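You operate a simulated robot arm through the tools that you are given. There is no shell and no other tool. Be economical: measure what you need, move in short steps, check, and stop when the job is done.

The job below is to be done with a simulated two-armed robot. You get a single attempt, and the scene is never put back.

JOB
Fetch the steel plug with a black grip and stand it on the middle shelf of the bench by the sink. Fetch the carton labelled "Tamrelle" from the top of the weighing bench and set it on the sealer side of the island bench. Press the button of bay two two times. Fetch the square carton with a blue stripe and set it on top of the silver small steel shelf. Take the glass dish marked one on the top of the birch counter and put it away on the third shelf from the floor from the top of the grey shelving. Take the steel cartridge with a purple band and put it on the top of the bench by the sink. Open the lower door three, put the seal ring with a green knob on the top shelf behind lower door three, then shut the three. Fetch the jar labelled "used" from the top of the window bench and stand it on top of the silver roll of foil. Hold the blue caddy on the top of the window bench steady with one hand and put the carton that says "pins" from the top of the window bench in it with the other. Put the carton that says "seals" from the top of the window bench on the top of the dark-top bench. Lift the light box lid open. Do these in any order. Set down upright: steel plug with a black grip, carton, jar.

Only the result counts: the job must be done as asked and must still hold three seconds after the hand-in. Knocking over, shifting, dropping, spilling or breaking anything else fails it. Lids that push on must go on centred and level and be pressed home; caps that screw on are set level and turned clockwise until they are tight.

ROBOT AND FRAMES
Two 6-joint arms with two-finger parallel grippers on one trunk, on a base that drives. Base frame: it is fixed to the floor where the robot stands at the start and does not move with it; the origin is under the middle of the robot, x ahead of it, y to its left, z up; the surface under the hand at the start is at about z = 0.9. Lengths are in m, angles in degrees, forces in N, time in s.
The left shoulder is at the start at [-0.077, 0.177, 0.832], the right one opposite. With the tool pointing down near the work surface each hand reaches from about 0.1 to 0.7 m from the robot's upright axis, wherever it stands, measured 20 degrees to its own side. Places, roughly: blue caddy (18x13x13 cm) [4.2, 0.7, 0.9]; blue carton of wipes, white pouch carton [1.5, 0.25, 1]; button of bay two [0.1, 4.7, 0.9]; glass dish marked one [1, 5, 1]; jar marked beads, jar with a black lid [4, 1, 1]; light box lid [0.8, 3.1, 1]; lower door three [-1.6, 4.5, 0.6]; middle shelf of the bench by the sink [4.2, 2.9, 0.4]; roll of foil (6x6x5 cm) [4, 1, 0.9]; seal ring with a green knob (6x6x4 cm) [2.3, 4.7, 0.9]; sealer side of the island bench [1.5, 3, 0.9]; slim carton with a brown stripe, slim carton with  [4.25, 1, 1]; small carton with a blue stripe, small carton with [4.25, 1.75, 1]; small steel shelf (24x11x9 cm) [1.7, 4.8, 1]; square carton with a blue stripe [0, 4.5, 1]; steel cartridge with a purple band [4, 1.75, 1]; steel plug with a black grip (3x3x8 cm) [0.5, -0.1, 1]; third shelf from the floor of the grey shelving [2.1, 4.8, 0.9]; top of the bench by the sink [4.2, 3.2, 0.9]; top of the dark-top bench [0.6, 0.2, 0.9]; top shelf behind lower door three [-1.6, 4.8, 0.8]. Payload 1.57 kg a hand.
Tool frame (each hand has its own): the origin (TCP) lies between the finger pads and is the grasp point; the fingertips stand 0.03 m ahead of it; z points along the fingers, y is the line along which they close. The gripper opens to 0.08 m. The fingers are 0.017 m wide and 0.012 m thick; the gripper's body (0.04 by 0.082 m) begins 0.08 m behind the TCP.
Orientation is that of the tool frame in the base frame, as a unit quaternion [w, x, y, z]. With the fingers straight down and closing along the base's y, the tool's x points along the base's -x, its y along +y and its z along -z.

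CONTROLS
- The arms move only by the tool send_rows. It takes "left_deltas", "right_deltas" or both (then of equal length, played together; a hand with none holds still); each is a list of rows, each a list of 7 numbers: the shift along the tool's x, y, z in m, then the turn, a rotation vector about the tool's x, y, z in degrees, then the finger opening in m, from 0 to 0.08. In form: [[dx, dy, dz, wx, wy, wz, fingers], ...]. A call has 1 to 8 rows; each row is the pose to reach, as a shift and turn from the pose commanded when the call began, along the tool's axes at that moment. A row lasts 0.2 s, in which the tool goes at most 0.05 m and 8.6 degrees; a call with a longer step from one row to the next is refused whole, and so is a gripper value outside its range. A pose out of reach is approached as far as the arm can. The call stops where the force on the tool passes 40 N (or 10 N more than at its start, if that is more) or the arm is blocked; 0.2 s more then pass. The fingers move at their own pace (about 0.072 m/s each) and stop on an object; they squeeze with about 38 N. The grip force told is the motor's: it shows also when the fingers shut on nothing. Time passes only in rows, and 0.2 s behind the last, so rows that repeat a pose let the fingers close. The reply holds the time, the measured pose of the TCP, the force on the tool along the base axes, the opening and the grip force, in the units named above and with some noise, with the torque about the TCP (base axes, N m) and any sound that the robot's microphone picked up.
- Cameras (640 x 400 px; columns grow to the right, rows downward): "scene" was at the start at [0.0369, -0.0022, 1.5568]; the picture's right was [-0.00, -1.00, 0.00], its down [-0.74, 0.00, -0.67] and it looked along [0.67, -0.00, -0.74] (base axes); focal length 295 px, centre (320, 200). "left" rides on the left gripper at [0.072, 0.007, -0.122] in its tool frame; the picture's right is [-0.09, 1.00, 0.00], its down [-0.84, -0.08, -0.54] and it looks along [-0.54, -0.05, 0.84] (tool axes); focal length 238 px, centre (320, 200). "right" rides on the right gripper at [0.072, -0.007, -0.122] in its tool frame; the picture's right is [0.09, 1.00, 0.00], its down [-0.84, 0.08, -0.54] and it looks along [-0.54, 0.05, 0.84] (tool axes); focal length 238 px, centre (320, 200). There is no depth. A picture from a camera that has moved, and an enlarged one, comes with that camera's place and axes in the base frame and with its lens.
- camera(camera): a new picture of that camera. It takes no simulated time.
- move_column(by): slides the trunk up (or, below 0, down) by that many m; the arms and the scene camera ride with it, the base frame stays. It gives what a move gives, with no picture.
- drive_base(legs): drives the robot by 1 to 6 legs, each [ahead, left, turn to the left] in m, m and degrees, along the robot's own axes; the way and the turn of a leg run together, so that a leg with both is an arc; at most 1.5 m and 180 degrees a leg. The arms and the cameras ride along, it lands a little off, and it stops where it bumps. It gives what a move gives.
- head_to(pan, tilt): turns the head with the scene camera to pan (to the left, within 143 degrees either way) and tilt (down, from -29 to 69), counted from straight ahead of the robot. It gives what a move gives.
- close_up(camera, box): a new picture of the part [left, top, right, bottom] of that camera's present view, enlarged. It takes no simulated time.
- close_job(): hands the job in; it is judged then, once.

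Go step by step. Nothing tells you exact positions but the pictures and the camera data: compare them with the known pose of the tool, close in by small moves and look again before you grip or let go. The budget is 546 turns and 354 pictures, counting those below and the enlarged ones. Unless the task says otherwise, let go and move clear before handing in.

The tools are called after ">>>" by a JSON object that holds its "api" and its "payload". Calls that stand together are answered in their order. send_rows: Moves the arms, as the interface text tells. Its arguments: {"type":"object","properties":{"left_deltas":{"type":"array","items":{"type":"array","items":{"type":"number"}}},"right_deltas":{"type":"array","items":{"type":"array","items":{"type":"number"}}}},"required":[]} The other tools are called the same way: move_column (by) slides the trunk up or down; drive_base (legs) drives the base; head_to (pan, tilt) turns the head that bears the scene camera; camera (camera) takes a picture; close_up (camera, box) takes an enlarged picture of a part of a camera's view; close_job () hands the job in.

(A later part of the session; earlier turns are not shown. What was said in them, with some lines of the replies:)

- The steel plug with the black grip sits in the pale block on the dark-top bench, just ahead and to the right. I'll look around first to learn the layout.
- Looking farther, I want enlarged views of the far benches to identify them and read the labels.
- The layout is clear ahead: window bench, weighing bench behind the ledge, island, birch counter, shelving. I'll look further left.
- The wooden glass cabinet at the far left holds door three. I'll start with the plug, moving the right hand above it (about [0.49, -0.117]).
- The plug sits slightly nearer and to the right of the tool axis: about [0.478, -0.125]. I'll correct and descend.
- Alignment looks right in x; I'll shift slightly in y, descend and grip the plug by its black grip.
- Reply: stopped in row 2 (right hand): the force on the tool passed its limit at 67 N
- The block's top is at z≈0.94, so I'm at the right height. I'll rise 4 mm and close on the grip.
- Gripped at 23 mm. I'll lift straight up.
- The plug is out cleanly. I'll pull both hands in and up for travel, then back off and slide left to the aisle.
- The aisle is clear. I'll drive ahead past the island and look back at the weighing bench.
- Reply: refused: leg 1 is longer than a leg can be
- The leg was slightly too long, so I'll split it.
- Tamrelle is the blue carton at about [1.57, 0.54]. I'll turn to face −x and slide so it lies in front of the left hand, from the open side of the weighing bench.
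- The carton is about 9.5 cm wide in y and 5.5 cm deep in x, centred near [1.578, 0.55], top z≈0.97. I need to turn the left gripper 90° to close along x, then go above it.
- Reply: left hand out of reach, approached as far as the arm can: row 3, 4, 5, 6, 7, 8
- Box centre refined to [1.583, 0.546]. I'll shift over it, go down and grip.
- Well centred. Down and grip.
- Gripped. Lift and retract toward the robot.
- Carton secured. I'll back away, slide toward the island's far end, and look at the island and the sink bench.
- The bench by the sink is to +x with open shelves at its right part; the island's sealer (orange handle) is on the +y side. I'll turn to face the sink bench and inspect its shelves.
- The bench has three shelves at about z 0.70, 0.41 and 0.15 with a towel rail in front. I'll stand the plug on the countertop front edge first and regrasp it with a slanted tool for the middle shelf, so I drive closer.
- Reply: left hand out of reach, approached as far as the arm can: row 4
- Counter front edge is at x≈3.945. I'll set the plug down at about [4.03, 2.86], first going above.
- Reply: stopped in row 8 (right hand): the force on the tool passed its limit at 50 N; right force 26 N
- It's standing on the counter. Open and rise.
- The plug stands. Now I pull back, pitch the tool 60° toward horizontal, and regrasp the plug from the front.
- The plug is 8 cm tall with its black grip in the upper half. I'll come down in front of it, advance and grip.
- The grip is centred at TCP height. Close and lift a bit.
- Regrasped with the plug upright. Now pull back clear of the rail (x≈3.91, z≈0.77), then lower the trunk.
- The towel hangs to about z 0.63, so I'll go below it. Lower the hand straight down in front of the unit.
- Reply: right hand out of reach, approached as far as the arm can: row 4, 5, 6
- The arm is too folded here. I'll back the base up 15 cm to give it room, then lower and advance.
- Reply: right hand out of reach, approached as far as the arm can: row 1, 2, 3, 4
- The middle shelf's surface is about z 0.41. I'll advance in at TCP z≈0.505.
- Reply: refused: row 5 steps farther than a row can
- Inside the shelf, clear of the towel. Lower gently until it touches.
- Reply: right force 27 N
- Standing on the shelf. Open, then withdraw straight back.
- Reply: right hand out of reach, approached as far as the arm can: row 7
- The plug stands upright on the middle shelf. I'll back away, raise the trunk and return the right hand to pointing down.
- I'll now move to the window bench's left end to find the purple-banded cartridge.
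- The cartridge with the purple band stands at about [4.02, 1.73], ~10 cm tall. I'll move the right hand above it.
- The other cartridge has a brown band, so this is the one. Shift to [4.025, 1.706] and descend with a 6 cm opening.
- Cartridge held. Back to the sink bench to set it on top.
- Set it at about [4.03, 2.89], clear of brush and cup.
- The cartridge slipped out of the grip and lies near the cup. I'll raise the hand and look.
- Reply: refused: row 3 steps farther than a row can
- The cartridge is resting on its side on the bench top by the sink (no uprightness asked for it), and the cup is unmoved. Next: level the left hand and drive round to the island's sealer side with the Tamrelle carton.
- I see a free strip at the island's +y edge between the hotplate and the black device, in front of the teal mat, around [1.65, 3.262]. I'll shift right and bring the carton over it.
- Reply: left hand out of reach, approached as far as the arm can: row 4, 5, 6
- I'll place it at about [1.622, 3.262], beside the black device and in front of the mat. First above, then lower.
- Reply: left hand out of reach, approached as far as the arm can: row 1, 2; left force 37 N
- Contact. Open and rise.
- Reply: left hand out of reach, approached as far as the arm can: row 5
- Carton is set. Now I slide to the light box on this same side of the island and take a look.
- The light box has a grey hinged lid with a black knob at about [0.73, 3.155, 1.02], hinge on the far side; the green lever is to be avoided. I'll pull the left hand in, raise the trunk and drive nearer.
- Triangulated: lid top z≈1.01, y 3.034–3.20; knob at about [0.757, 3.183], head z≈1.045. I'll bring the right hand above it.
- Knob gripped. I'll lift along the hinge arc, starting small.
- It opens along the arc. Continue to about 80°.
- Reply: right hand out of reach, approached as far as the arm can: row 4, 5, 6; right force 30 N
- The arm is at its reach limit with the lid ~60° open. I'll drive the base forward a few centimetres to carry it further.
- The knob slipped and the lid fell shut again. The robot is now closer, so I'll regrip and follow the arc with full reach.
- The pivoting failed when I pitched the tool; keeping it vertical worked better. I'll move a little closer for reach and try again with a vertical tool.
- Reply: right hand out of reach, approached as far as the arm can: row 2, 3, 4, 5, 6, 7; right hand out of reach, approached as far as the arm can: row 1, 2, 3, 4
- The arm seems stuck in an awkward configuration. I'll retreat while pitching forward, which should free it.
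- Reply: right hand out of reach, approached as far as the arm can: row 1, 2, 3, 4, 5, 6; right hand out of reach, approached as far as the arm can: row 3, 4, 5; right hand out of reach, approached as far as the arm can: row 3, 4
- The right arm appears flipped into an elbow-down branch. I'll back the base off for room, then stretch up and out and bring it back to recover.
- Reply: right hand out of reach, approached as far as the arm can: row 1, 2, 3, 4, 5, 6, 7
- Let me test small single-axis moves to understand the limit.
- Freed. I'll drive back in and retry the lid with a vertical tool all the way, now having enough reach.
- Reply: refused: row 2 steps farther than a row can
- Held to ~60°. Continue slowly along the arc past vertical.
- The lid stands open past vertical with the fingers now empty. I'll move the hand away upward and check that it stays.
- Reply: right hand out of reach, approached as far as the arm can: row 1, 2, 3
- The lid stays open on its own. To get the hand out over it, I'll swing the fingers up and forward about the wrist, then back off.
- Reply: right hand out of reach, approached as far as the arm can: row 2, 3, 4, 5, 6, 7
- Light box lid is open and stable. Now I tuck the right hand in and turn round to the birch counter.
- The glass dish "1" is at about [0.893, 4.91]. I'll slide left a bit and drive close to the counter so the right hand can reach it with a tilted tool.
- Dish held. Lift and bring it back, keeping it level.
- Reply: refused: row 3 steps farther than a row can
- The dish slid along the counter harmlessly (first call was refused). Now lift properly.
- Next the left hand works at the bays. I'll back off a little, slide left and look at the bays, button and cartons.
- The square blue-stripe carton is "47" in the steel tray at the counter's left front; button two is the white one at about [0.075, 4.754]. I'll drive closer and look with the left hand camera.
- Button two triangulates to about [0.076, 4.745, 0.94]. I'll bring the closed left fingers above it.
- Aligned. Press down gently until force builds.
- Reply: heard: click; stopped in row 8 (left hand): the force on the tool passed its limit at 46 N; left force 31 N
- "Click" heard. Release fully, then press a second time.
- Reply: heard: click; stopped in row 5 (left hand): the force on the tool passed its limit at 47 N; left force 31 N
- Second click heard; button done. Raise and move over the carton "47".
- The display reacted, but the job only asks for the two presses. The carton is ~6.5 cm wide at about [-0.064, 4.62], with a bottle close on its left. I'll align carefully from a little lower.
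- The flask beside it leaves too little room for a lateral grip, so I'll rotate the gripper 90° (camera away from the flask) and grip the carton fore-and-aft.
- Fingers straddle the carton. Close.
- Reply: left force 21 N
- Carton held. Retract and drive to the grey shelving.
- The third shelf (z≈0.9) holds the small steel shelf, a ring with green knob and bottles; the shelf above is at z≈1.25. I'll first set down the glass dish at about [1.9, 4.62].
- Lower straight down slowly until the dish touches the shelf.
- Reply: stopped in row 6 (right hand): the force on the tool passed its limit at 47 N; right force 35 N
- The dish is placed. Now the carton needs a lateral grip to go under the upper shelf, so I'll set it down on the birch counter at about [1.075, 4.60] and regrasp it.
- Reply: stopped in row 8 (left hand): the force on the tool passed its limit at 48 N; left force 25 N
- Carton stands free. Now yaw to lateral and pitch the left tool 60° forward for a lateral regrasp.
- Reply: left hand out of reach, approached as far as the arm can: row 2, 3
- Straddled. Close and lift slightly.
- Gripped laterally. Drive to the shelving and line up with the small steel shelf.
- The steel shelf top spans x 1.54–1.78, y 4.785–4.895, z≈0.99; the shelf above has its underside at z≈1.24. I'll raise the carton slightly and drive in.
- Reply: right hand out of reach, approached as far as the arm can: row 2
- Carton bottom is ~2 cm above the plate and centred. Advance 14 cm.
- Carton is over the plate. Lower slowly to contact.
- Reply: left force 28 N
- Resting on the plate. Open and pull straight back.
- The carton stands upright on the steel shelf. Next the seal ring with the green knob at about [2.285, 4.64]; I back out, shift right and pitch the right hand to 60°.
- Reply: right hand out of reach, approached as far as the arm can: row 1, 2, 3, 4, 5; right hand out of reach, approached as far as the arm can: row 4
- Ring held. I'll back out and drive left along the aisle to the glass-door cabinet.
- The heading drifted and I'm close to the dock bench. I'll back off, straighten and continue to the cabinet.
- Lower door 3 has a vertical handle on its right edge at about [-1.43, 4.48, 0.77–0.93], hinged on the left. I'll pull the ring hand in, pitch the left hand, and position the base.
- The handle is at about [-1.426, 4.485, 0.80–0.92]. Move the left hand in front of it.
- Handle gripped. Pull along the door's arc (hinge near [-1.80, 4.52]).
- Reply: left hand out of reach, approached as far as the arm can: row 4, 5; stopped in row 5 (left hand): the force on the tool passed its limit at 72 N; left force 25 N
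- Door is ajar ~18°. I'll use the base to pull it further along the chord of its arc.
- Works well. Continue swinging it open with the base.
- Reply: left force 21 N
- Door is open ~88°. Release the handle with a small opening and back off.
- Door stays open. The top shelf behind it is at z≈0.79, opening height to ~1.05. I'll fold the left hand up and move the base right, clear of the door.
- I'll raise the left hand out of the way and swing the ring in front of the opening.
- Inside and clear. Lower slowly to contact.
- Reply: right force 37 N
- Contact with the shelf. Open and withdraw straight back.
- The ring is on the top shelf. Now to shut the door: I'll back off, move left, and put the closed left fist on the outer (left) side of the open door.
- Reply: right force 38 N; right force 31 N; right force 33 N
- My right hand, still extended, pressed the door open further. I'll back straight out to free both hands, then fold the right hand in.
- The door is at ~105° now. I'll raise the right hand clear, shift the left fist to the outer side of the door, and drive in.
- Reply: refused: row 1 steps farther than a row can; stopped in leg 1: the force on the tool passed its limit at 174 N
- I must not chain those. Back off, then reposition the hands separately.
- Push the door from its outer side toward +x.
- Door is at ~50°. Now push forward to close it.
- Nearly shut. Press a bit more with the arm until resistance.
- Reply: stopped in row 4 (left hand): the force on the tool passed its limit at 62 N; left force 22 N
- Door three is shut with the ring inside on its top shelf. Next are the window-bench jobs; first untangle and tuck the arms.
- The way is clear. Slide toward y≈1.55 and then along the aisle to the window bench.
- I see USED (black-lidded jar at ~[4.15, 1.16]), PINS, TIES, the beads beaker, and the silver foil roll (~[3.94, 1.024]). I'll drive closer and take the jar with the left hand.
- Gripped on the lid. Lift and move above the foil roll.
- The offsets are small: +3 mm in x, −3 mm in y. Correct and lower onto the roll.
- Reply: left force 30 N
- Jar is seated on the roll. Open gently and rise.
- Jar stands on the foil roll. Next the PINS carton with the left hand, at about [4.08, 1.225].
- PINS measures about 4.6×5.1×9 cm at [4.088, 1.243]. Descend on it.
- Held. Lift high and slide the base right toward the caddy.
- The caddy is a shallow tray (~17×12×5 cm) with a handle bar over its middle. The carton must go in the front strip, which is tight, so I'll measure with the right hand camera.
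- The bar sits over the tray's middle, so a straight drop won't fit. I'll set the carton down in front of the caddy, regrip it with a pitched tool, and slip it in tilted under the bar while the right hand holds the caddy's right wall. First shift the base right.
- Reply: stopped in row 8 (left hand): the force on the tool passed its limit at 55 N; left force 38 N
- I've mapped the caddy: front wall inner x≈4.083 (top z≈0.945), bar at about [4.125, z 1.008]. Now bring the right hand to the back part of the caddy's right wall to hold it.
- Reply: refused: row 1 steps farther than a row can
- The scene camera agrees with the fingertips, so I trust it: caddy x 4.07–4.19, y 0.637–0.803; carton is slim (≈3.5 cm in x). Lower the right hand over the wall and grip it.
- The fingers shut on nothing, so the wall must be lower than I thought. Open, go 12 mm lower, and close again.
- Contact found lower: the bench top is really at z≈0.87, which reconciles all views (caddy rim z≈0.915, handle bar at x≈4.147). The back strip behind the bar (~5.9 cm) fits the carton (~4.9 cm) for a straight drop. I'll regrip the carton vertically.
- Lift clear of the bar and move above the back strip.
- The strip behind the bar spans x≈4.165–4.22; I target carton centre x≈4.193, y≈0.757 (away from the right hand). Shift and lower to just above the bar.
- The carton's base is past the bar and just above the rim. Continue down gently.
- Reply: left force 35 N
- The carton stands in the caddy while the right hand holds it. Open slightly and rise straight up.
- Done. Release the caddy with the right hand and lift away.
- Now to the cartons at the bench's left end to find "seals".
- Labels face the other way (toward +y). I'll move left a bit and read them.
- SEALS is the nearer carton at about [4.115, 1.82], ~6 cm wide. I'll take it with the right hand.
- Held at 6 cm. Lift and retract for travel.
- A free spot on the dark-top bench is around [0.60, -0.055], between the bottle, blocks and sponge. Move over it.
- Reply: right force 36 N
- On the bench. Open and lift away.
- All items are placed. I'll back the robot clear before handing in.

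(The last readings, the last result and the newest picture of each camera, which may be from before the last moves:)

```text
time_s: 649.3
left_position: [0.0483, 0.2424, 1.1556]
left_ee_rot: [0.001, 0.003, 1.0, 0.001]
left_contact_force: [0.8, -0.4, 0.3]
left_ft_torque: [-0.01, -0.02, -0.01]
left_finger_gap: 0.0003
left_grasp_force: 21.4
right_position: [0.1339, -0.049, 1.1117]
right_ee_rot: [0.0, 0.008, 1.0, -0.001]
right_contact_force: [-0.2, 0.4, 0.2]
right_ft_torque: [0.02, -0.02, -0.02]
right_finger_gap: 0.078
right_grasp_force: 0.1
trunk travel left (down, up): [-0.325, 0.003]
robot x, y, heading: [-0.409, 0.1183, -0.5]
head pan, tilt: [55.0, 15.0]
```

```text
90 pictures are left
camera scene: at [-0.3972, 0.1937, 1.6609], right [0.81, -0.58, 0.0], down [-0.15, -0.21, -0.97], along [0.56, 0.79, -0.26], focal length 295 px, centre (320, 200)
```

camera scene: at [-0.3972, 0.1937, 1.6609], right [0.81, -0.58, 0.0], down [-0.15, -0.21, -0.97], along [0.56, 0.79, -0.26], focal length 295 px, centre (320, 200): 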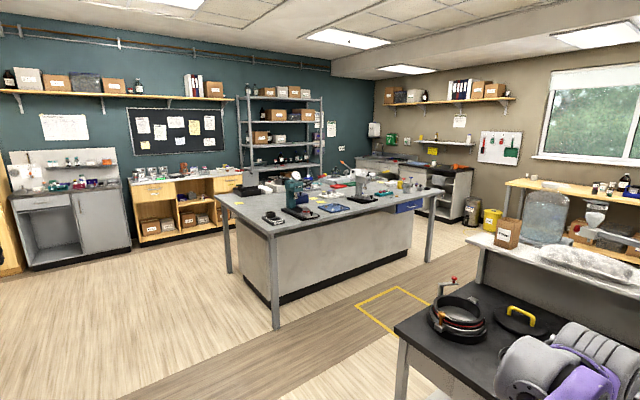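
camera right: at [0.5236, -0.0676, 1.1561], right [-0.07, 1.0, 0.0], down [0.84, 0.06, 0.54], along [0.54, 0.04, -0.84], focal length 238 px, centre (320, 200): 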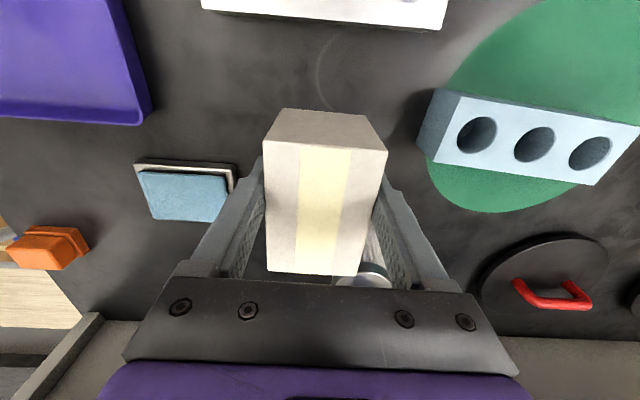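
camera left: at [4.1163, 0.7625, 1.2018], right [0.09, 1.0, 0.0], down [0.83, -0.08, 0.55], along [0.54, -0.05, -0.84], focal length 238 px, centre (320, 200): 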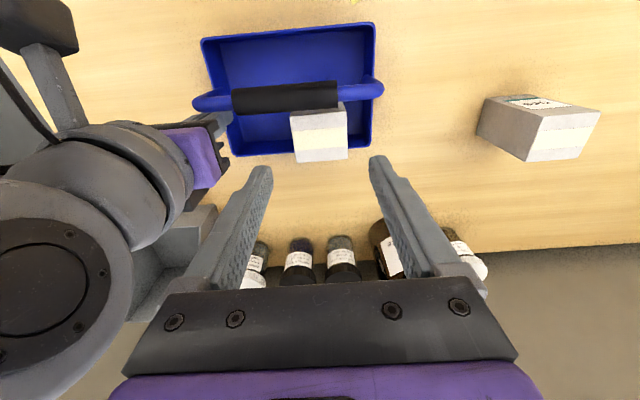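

>>> {"api": "close_up", "payload": {"camera": "scene", "box": [220, 140, 420, 250]}}

>>> {"api": "close_up", "payload": {"camera": "scene", "box": [400, 140, 500, 220]}}

```text
3.20 times, centred on (320, 195) of scene
camera zoom: at [-0.3972, 0.1937, 1.6609], right [0.81, -0.58, 0.0], down [-0.15, -0.21, -0.97], along [0.56, 0.79, -0.26], focal length 943 px, centre (320, 216)
```

zoom: 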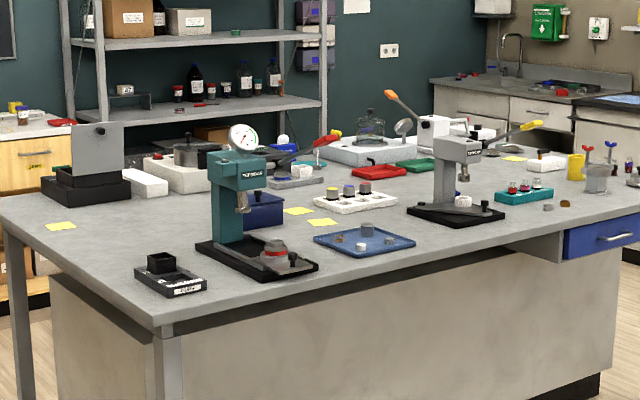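

```text
5.00 times, centred on (450, 180) of scene
camera zoom: at [-0.3972, 0.1937, 1.6609], right [0.81, -0.58, 0.0], down [-0.15, -0.21, -0.97], along [0.56, 0.79, -0.26], focal length 1473 px, centre (-330, 300)
```

zoom: 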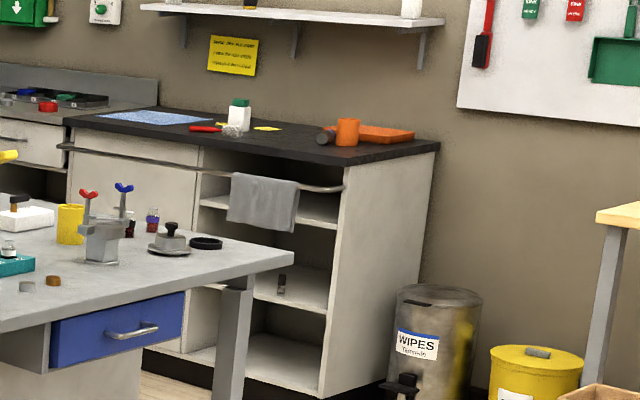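

The lid is open, the plug stands on the middle shelf, the cartridge lies on the sink bench top, and the hands are clear, so I'm handing in.

>>> {"api": "close_job", "payload": {}}

```text
The job is handed in.
```

I finished all eleven parts of the job and handed it in; no verdict has come back. These points could affect how it is judged:

- **Cartridge:** it slipped from the grip while I was setting it down. It lies on its side on the top of the bench by the sink, beside the orange cup, which did not visibly move.
- **Bay two:** I pressed the button twice and heard a click both times. The display then changed from "READY" to "WRONG".
- **Blue caddy:** it shifted and turned slightly when the right hand gripped it. The "pins" carton stands upright in it.
- **Lower door three:** while placing the ring, I pushed the open door slightly past square and later bumped its edge. It shut fully, and the ring stayed on the top shelf.
- **Glass dish:** it slid about 12 cm along the birch counter before I lifted it. It is now on the third shelf of the grey shelving.
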